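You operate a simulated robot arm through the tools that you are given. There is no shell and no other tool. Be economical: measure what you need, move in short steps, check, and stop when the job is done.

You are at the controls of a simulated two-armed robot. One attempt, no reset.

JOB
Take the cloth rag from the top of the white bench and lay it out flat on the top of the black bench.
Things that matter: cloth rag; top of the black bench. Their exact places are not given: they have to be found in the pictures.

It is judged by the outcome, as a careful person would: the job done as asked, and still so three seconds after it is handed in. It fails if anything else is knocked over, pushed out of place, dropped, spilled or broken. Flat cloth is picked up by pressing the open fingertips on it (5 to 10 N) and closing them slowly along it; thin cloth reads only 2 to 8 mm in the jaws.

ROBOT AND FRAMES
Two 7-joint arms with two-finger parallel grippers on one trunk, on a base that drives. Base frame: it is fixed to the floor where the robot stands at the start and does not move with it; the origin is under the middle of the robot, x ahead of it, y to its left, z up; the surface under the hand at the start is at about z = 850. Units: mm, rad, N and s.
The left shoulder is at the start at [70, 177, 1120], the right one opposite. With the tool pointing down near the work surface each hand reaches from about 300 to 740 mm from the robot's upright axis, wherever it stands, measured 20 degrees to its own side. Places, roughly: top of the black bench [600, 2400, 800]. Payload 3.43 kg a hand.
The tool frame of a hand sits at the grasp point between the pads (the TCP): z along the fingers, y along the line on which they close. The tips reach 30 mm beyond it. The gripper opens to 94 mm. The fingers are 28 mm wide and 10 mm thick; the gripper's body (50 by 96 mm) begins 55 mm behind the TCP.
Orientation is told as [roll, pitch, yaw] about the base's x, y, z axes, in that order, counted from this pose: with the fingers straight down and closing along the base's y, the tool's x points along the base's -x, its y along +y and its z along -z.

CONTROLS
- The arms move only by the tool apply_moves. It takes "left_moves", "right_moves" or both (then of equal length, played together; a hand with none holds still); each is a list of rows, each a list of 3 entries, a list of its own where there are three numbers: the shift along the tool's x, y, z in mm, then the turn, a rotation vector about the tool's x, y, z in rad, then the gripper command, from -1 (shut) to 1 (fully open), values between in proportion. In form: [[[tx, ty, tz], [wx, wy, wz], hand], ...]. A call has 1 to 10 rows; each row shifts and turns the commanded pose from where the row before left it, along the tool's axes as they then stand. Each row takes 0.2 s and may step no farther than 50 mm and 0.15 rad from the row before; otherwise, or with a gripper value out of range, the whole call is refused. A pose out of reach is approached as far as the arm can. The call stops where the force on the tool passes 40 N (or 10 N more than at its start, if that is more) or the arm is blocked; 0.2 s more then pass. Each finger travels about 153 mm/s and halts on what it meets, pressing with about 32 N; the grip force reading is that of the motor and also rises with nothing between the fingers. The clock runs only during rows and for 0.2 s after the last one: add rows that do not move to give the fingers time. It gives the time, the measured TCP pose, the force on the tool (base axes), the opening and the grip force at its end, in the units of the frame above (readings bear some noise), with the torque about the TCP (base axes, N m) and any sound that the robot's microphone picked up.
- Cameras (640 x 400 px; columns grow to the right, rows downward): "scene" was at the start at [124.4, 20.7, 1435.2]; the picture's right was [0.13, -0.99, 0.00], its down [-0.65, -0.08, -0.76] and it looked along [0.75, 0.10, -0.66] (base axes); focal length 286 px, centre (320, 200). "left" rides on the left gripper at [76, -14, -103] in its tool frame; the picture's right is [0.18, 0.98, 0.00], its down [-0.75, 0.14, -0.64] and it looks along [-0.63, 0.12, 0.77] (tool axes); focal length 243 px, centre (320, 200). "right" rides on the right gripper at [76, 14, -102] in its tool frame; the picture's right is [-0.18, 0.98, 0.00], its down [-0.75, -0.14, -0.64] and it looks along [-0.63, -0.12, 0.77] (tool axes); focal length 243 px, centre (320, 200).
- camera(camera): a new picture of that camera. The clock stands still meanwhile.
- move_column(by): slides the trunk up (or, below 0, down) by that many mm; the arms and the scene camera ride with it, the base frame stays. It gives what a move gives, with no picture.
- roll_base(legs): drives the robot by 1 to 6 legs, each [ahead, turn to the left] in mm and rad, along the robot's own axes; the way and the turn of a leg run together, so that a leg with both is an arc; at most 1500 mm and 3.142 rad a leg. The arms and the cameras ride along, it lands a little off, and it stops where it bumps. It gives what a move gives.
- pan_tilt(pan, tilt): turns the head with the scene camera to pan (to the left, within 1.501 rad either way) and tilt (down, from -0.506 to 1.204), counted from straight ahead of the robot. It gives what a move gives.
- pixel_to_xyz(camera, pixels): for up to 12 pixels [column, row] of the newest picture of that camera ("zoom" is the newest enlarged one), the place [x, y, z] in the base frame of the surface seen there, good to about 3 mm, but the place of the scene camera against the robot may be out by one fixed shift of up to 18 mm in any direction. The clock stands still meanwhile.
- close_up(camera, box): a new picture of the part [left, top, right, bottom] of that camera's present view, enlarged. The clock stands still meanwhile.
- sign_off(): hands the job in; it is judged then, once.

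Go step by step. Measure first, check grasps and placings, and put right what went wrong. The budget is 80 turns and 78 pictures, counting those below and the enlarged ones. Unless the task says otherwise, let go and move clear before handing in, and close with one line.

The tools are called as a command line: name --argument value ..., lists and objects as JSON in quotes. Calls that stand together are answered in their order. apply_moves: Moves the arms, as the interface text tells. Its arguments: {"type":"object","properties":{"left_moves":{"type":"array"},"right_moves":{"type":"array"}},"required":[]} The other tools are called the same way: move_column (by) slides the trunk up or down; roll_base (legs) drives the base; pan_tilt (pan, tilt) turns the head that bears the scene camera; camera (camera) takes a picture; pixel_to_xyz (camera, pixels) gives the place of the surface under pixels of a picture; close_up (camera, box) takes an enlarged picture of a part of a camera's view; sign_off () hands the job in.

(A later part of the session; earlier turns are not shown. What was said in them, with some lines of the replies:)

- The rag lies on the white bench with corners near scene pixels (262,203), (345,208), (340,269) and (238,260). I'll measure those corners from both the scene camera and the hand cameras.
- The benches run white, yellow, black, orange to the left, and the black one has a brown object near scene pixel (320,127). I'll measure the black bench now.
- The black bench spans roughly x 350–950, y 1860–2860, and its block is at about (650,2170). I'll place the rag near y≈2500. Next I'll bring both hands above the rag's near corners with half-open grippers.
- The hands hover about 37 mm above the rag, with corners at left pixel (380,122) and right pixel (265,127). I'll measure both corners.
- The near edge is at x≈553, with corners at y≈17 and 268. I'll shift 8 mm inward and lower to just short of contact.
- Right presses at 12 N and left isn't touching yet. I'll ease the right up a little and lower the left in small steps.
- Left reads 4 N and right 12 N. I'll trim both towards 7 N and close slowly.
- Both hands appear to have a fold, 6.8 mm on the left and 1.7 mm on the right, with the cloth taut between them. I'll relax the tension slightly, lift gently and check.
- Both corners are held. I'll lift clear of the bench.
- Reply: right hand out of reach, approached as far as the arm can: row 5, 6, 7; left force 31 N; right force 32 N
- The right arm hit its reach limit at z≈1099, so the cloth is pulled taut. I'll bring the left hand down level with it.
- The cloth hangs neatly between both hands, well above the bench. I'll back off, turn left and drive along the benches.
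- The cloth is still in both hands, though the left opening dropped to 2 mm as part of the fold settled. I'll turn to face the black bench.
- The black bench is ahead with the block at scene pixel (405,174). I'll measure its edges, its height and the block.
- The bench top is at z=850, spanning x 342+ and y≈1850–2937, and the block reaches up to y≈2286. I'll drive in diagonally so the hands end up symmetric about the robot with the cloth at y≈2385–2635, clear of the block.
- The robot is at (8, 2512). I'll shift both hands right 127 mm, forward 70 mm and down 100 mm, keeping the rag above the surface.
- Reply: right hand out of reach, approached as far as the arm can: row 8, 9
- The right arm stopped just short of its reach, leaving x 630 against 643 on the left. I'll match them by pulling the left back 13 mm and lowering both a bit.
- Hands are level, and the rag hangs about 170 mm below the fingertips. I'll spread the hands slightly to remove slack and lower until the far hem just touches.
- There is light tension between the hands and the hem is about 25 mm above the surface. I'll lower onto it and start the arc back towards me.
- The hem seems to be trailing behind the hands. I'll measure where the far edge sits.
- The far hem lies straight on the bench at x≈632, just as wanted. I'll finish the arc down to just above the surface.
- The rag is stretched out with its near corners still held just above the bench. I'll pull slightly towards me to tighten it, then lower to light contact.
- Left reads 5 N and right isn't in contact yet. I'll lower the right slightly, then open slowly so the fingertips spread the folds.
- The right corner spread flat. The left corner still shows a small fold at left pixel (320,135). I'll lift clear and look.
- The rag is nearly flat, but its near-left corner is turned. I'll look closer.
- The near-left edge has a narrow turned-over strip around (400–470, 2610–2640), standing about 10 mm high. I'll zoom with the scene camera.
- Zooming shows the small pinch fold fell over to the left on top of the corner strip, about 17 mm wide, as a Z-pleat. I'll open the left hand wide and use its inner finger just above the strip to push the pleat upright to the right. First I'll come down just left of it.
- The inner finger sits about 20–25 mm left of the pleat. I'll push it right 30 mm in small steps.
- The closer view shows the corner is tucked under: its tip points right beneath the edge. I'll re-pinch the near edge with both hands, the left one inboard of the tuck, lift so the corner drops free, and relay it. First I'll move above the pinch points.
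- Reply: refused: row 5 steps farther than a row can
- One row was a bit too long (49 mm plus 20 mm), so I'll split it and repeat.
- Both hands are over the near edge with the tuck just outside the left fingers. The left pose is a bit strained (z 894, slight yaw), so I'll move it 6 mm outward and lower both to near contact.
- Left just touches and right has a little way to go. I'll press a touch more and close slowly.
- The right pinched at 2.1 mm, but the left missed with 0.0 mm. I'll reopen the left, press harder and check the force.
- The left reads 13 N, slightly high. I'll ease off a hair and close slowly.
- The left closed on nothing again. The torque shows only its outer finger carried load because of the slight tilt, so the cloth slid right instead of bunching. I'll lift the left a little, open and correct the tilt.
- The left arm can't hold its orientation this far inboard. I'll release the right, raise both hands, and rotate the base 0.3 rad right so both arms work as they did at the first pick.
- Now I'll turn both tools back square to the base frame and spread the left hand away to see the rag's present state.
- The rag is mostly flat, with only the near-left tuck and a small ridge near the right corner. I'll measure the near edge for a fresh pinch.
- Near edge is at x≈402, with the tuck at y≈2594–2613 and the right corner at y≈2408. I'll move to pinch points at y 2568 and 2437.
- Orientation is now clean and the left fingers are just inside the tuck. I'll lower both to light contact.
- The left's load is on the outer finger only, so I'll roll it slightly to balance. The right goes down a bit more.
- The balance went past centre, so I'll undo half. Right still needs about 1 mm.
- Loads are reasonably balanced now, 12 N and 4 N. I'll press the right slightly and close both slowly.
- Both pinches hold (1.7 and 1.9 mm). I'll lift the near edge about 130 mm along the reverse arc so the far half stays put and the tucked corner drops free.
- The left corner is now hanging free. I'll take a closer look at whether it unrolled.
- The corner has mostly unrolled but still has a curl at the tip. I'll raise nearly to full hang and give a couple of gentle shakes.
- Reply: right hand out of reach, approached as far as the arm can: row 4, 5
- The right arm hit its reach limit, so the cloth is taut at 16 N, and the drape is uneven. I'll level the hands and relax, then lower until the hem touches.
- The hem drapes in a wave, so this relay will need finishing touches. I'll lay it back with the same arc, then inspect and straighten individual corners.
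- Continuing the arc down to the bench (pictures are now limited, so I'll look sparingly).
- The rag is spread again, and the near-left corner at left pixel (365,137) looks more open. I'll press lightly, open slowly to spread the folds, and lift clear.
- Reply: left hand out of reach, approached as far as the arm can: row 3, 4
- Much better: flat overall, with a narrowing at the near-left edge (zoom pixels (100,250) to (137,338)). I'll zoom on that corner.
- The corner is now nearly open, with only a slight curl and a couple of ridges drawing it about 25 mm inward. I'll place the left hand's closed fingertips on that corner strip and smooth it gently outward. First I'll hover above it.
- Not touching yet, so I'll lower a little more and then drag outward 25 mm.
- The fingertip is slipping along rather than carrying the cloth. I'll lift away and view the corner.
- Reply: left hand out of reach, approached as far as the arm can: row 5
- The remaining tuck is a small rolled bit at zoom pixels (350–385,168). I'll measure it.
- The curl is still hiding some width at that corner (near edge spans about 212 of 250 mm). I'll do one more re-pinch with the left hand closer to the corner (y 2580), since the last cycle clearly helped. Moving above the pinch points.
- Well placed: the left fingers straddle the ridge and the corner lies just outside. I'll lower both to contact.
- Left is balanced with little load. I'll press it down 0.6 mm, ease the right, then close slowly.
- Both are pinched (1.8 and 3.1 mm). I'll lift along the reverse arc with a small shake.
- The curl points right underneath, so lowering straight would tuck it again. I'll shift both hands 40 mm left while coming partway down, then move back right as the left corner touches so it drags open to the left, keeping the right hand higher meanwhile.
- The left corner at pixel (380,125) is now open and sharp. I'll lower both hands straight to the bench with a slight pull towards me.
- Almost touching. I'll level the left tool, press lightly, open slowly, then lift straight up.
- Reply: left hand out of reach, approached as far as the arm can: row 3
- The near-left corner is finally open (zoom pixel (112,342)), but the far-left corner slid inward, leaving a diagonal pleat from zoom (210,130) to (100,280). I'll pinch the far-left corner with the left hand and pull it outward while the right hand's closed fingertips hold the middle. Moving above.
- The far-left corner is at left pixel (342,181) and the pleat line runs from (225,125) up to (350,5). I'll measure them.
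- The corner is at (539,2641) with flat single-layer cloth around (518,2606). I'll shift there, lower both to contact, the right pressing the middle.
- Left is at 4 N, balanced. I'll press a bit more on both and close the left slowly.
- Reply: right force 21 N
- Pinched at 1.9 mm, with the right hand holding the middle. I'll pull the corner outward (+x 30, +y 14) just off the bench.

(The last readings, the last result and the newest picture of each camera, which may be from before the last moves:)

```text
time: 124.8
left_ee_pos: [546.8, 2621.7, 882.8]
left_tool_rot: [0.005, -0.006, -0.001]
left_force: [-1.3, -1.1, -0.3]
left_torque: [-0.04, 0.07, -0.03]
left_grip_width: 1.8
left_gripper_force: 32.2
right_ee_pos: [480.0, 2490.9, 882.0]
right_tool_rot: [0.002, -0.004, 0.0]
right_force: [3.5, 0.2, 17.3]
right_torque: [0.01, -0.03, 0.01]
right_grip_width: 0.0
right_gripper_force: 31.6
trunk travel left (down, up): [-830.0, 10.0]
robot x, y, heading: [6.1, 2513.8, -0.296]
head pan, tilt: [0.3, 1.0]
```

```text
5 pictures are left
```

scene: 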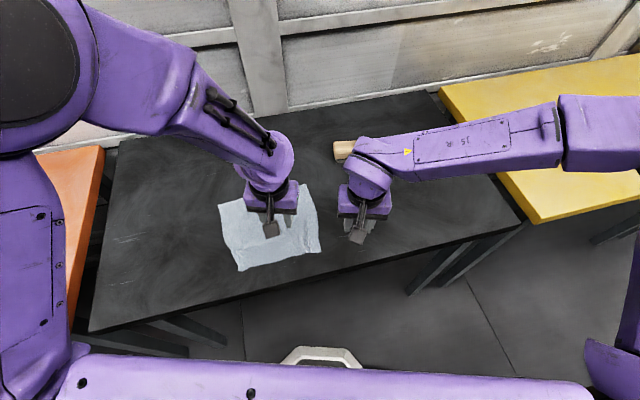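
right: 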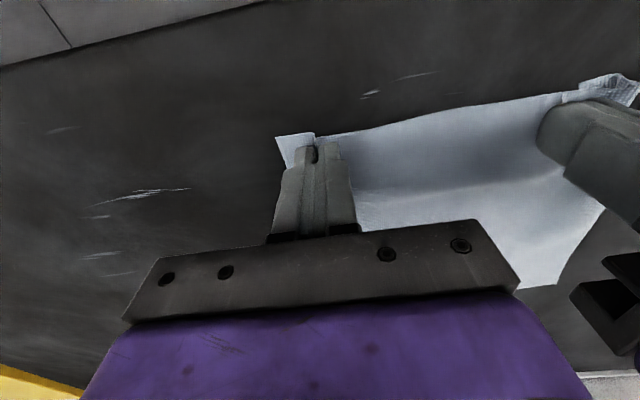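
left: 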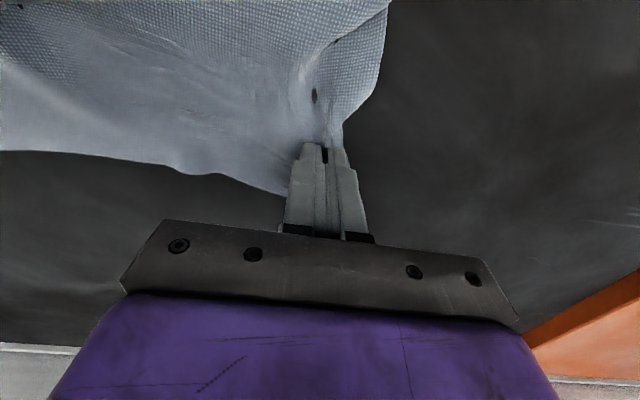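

The pleat has opened out. I'll pull a few mm more, then press, open slowly, and lift both hands clear.

apply_moves --left_moves '[[[-2, 3, 0], [0, 0, 0], -1], [[-2, 3, 1], [0, 0, 0], -1], [[0, 0, 1.5], [0, 0, 0], -1], [[0, 0, 0.8], [0, 0, 0], -0.9], [[0, 0, 0], [0, 0, 0], -0.75], [[0, 0, 0], [0, 0, 0], -0.6], [[0, 0, 0], [0, 0, 0], -0.45], [[0, 0, -10], [0, 0, 0], -0.4], [[0, 0, -30], [0, 0, 0], -0.4], [[0, 0, -45], [0, 0, 0], -0.4]]' --right_moves '[[[0, 0, 0], [0, 0, 0], -1], [[0, 0, 0], [0, 0, 0], -1], [[0, 0, 0], [0, 0, 0], -1], [[0, 0, 0], [0, 0, 0], -1], [[0, 0, 0], [0, 0, 0], -1], [[0, 0, 0], [0, 0, 0], -1], [[0, 0, 0], [0, 0, 0], -1], [[0, 0, -10], [0, 0, 0], -1], [[0, 0, -30], [0, 0, 0], -1], [[0, 0, -45], [0, 0, 0], -1]]'

apply_moves --left_moves '[[[25, 25, -30], [0, 0, 0], -0.4], [[30, 25, 0], [0, 0, 0], -0.4], [[30, 20, 0], [0, 0, 0], -0.4], [[30, 0, 0], [0, 0, 0], -0.4], [[0, 0, 0], [0, 0, 0], -0.4], [[0, 0, 0], [0, 0, 0], -0.4]]' --right_moves '[[[20, -25, -30], [0, 0, 0], -1], [[20, -40, 0], [0, 0, 0], -1], [[20, -40, 0], [0, 0, 0], -1], [[20, -40, 0], [0, 0, 0], -1], [[10, -35, 0], [0, 0, 0], -1], [[0, 0, 0], [0, 0, 0], -1]]'

close_up --camera "scene" --box '[240, 165, 420, 285]'

pixel_to_xyz --camera "zoom" --pixels '[[120, 125], [395, 108], [398, 345], [118, 335], [150, 220], [250, 200], [110, 270], [365, 330], [180, 160], [250, 320]]'

```text
time: 127.0
left_ee_pos: [549.4, 2627.8, 966.8]
left_tool_rot: [0.003, -0.005, 0.0]
left_force: [-0.4, -0.1, 0.6]
left_torque: [0.05, -0.02, -0.04]
left_grip_width: 28.1
left_gripper_force: 0.1
right_ee_pos: [476.6, 2489.7, 966.8]
right_tool_rot: [-0.001, -0.004, 0.001]
right_force: [-0.1, 0.7, -0.4]
right_torque: [0.02, -0.05, -0.01]
right_grip_width: 0.0
right_gripper_force: 31.8
trunk travel left (down, up): [-830.0, 10.0]
robot x, y, heading: [2.9, 2507.0, -0.305]
head pan, tilt: [0.3, 1.0]
```

```text
time: 128.4
left_ee_pos: [437.5, 2698.9, 994.4]
left_tool_rot: [0.003, -0.003, -0.001]
left_force: [0.5, 0.5, 0.6]
left_torque: [-0.01, 0.0, -0.01]
left_grip_width: 28.1
left_gripper_force: 0.2
right_ee_pos: [392.9, 2310.3, 995.7]
right_tool_rot: [0.001, -0.001, 0.0]
right_force: [-0.1, -0.6, -0.7]
right_torque: [-0.01, -0.03, 0.03]
right_grip_width: 0.1
right_gripper_force: 31.4
trunk travel left (down, up): [-830.0, 10.0]
robot x, y, heading: [6.8, 2510.4, -0.3]
head pan, tilt: [0.3, 1.0]
```

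```text
3.33 times, centred on (330, 225) of scene
```

zoom: 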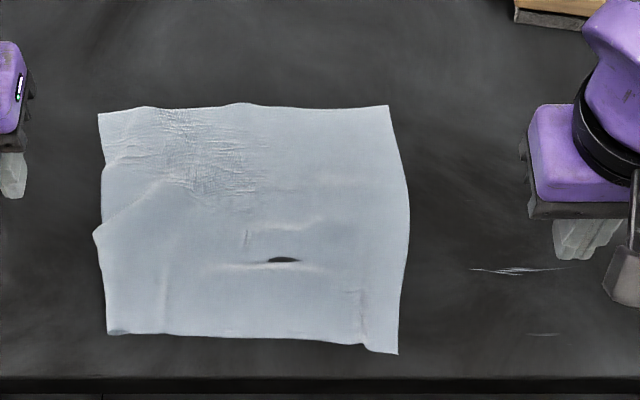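

```text
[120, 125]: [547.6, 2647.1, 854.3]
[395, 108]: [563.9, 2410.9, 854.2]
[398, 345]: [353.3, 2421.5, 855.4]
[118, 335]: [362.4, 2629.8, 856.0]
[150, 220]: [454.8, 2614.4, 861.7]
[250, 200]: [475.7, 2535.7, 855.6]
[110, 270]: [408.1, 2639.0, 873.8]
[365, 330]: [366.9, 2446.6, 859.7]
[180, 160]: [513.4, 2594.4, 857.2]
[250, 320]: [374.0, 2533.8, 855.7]
```

All four corners are now spread, with a rounded bump about 18 mm high left at the left edge near (408,2639) because the near-left corner sits about 12 mm too far in. I'll pinch that corner and pull it slightly towards me, staying at bench level.

apply_moves --left_moves '[[[18, -32, 0], [0, 0, 0], -0.42], [[18, -32, 0], [0, 0, 0], -0.42], [[19, -32, 0], [0, 0, 0], -0.42], [[0, 0, 40], [0, 0, 0], -0.42], [[0, 0, 40], [0, 0, 0], -0.42], [[0, 0, 28], [0, 0, 0], -0.42], [[0, 0, 3], [0, 0, 0], -0.42], [[0, 0, 1], [0, 0, 0], -0.42], [[0, 0, 0.5], [0, 0, 0], -0.42], [[0, 0, 0], [0, 0, 0], -0.42]]'

camera --camera "left"

```text
time: 130.6
left_ee_pos: [381.6, 2602.0, 881.6]
left_tool_rot: [0.004, -0.006, -0.001]
left_force: [-0.6, 0.2, 1.2]
left_torque: [0.04, 0.01, -0.01]
left_grip_width: 27.1
left_gripper_force: 0.1
right_ee_pos: [391.1, 2310.4, 996.0]
right_tool_rot: [0.001, -0.002, -0.002]
right_force: [0.5, 0.2, -0.3]
right_torque: [0.03, 0.0, -0.01]
right_grip_width: 0.0
right_gripper_force: 31.4
trunk travel left (down, up): [-830.0, 10.0]
robot x, y, heading: [6.2, 2507.1, -0.296]
head pan, tilt: [0.3, 1.0]
```

```text
3 pictures are left
```

left: 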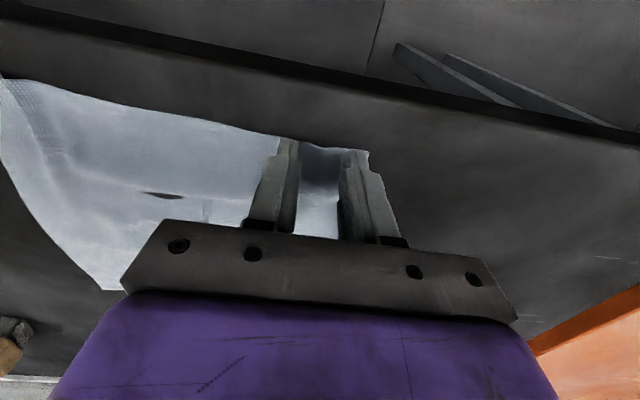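

Both open fingertips rest on the corner strip. Rather than pinching, I'll press both (about 8 N) and drag 12 mm towards me, then lift straight off.

apply_moves --left_moves '[[[0, 0, 0.7], [0, 0, 0], -0.42], [[0, 0, 0.2], [0, 0, 0], -0.42], [[3, 0, 0], [0, 0, 0], -0.42], [[3, 0, 0], [0, 0, 0], -0.42], [[3, 0, 0], [0, 0, 0], -0.42], [[3, 0, 0], [0, 0, 0], -0.42], [[0, 0, 0], [0, 0, 0], -0.42]]'

apply_moves --left_moves '[[[0, 0, -10], [0, 0, 0], -0.42], [[0, 0, -30], [0, 0, 0], -0.42], [[0, 0, -40], [0, 0, 0], -0.42], [[0, 35, -30], [0, 0, 0], -0.42], [[-20, 35, 0], [0, 0, 0], -0.42], [[-20, 25, 0], [0, 0, 0], -0.42], [[0, 0, 0], [0, 0, 0], -0.42], [[0, 0, 0], [0, 0, 0], -0.42]]'

close_up --camera "scene" --box '[240, 165, 420, 285]'

pixel_to_xyz --camera "zoom" --pixels '[[110, 270], [105, 240], [150, 220], [118, 335], [120, 300], [150, 260], [250, 320], [250, 200], [130, 180], [365, 330], [280, 262], [180, 160]]'

```text
time: 132.2
left_ee_pos: [369.6, 2601.4, 881.3]
left_tool_rot: [0.005, -0.006, 0.001]
left_force: [5.8, -0.2, 26.2]
left_torque: [0.42, -0.12, -0.08]
left_grip_width: 27.0
left_gripper_force: 0.1
right_ee_pos: [390.8, 2308.8, 996.1]
right_tool_rot: [0.001, 0.0, 0.0]
right_force: [0.2, 0.4, -0.2]
right_torque: [0.01, 0.01, 0.01]
right_grip_width: 0.1
right_gripper_force: 31.7
trunk travel left (down, up): [-830.0, 10.0]
robot x, y, heading: [8.1, 2512.1, -0.3]
head pan, tilt: [0.3, 1.0]
```

```text
time: 134.0
left_ee_pos: [413.1, 2694.1, 989.6]
left_tool_rot: [0.004, -0.004, 0.0]
left_force: [0.0, 0.1, 0.7]
left_torque: [0.02, -0.03, -0.02]
left_grip_width: 27.2
left_gripper_force: 0.1
left hand out of reach, approached as far as the arm can: row 4
right_ee_pos: [391.0, 2310.4, 994.8]
right_tool_rot: [0.002, 0.001, 0.0]
right_force: [0.0, 0.6, -0.2]
right_torque: [-0.04, 0.01, -0.01]
right_grip_width: 0.0
right_gripper_force: 32.2
trunk travel left (down, up): [-830.0, 10.0]
robot x, y, heading: [9.0, 2511.1, -0.301]
head pan, tilt: [0.3, 1.0]
```

```text
3.33 times, centred on (330, 225) of scene
```

zoom: 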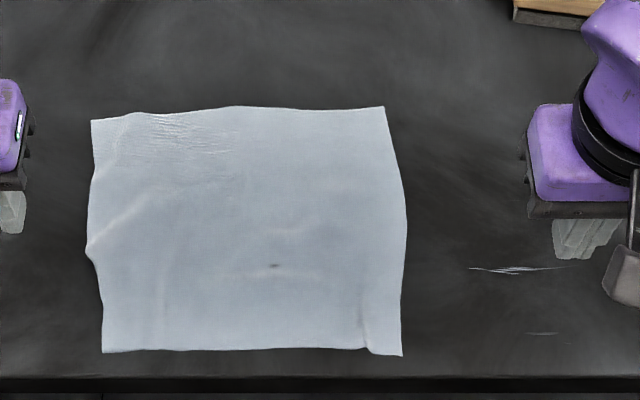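

```text
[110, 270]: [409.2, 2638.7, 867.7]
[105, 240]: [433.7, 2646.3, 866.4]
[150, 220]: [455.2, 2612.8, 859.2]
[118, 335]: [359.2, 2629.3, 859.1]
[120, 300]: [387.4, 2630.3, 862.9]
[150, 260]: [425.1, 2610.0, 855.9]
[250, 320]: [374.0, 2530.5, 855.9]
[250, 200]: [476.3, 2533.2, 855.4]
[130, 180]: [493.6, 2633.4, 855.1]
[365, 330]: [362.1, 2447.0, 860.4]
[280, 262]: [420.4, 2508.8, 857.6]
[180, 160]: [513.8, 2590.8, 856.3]
```

The rag is now spread as a full rectangle on the black bench, with only slight ripples (up to about 11 mm). Both hands are open or clear above it and the block hasn't moved, so I'll hand in.

sign_off

```text
The job is handed in.
```

The rag is off the white bench and laid out flat on the black bench, with all four corners spread, a few small ripples (the highest about 11 mm, at the left edge), and nothing else knocked or moved.
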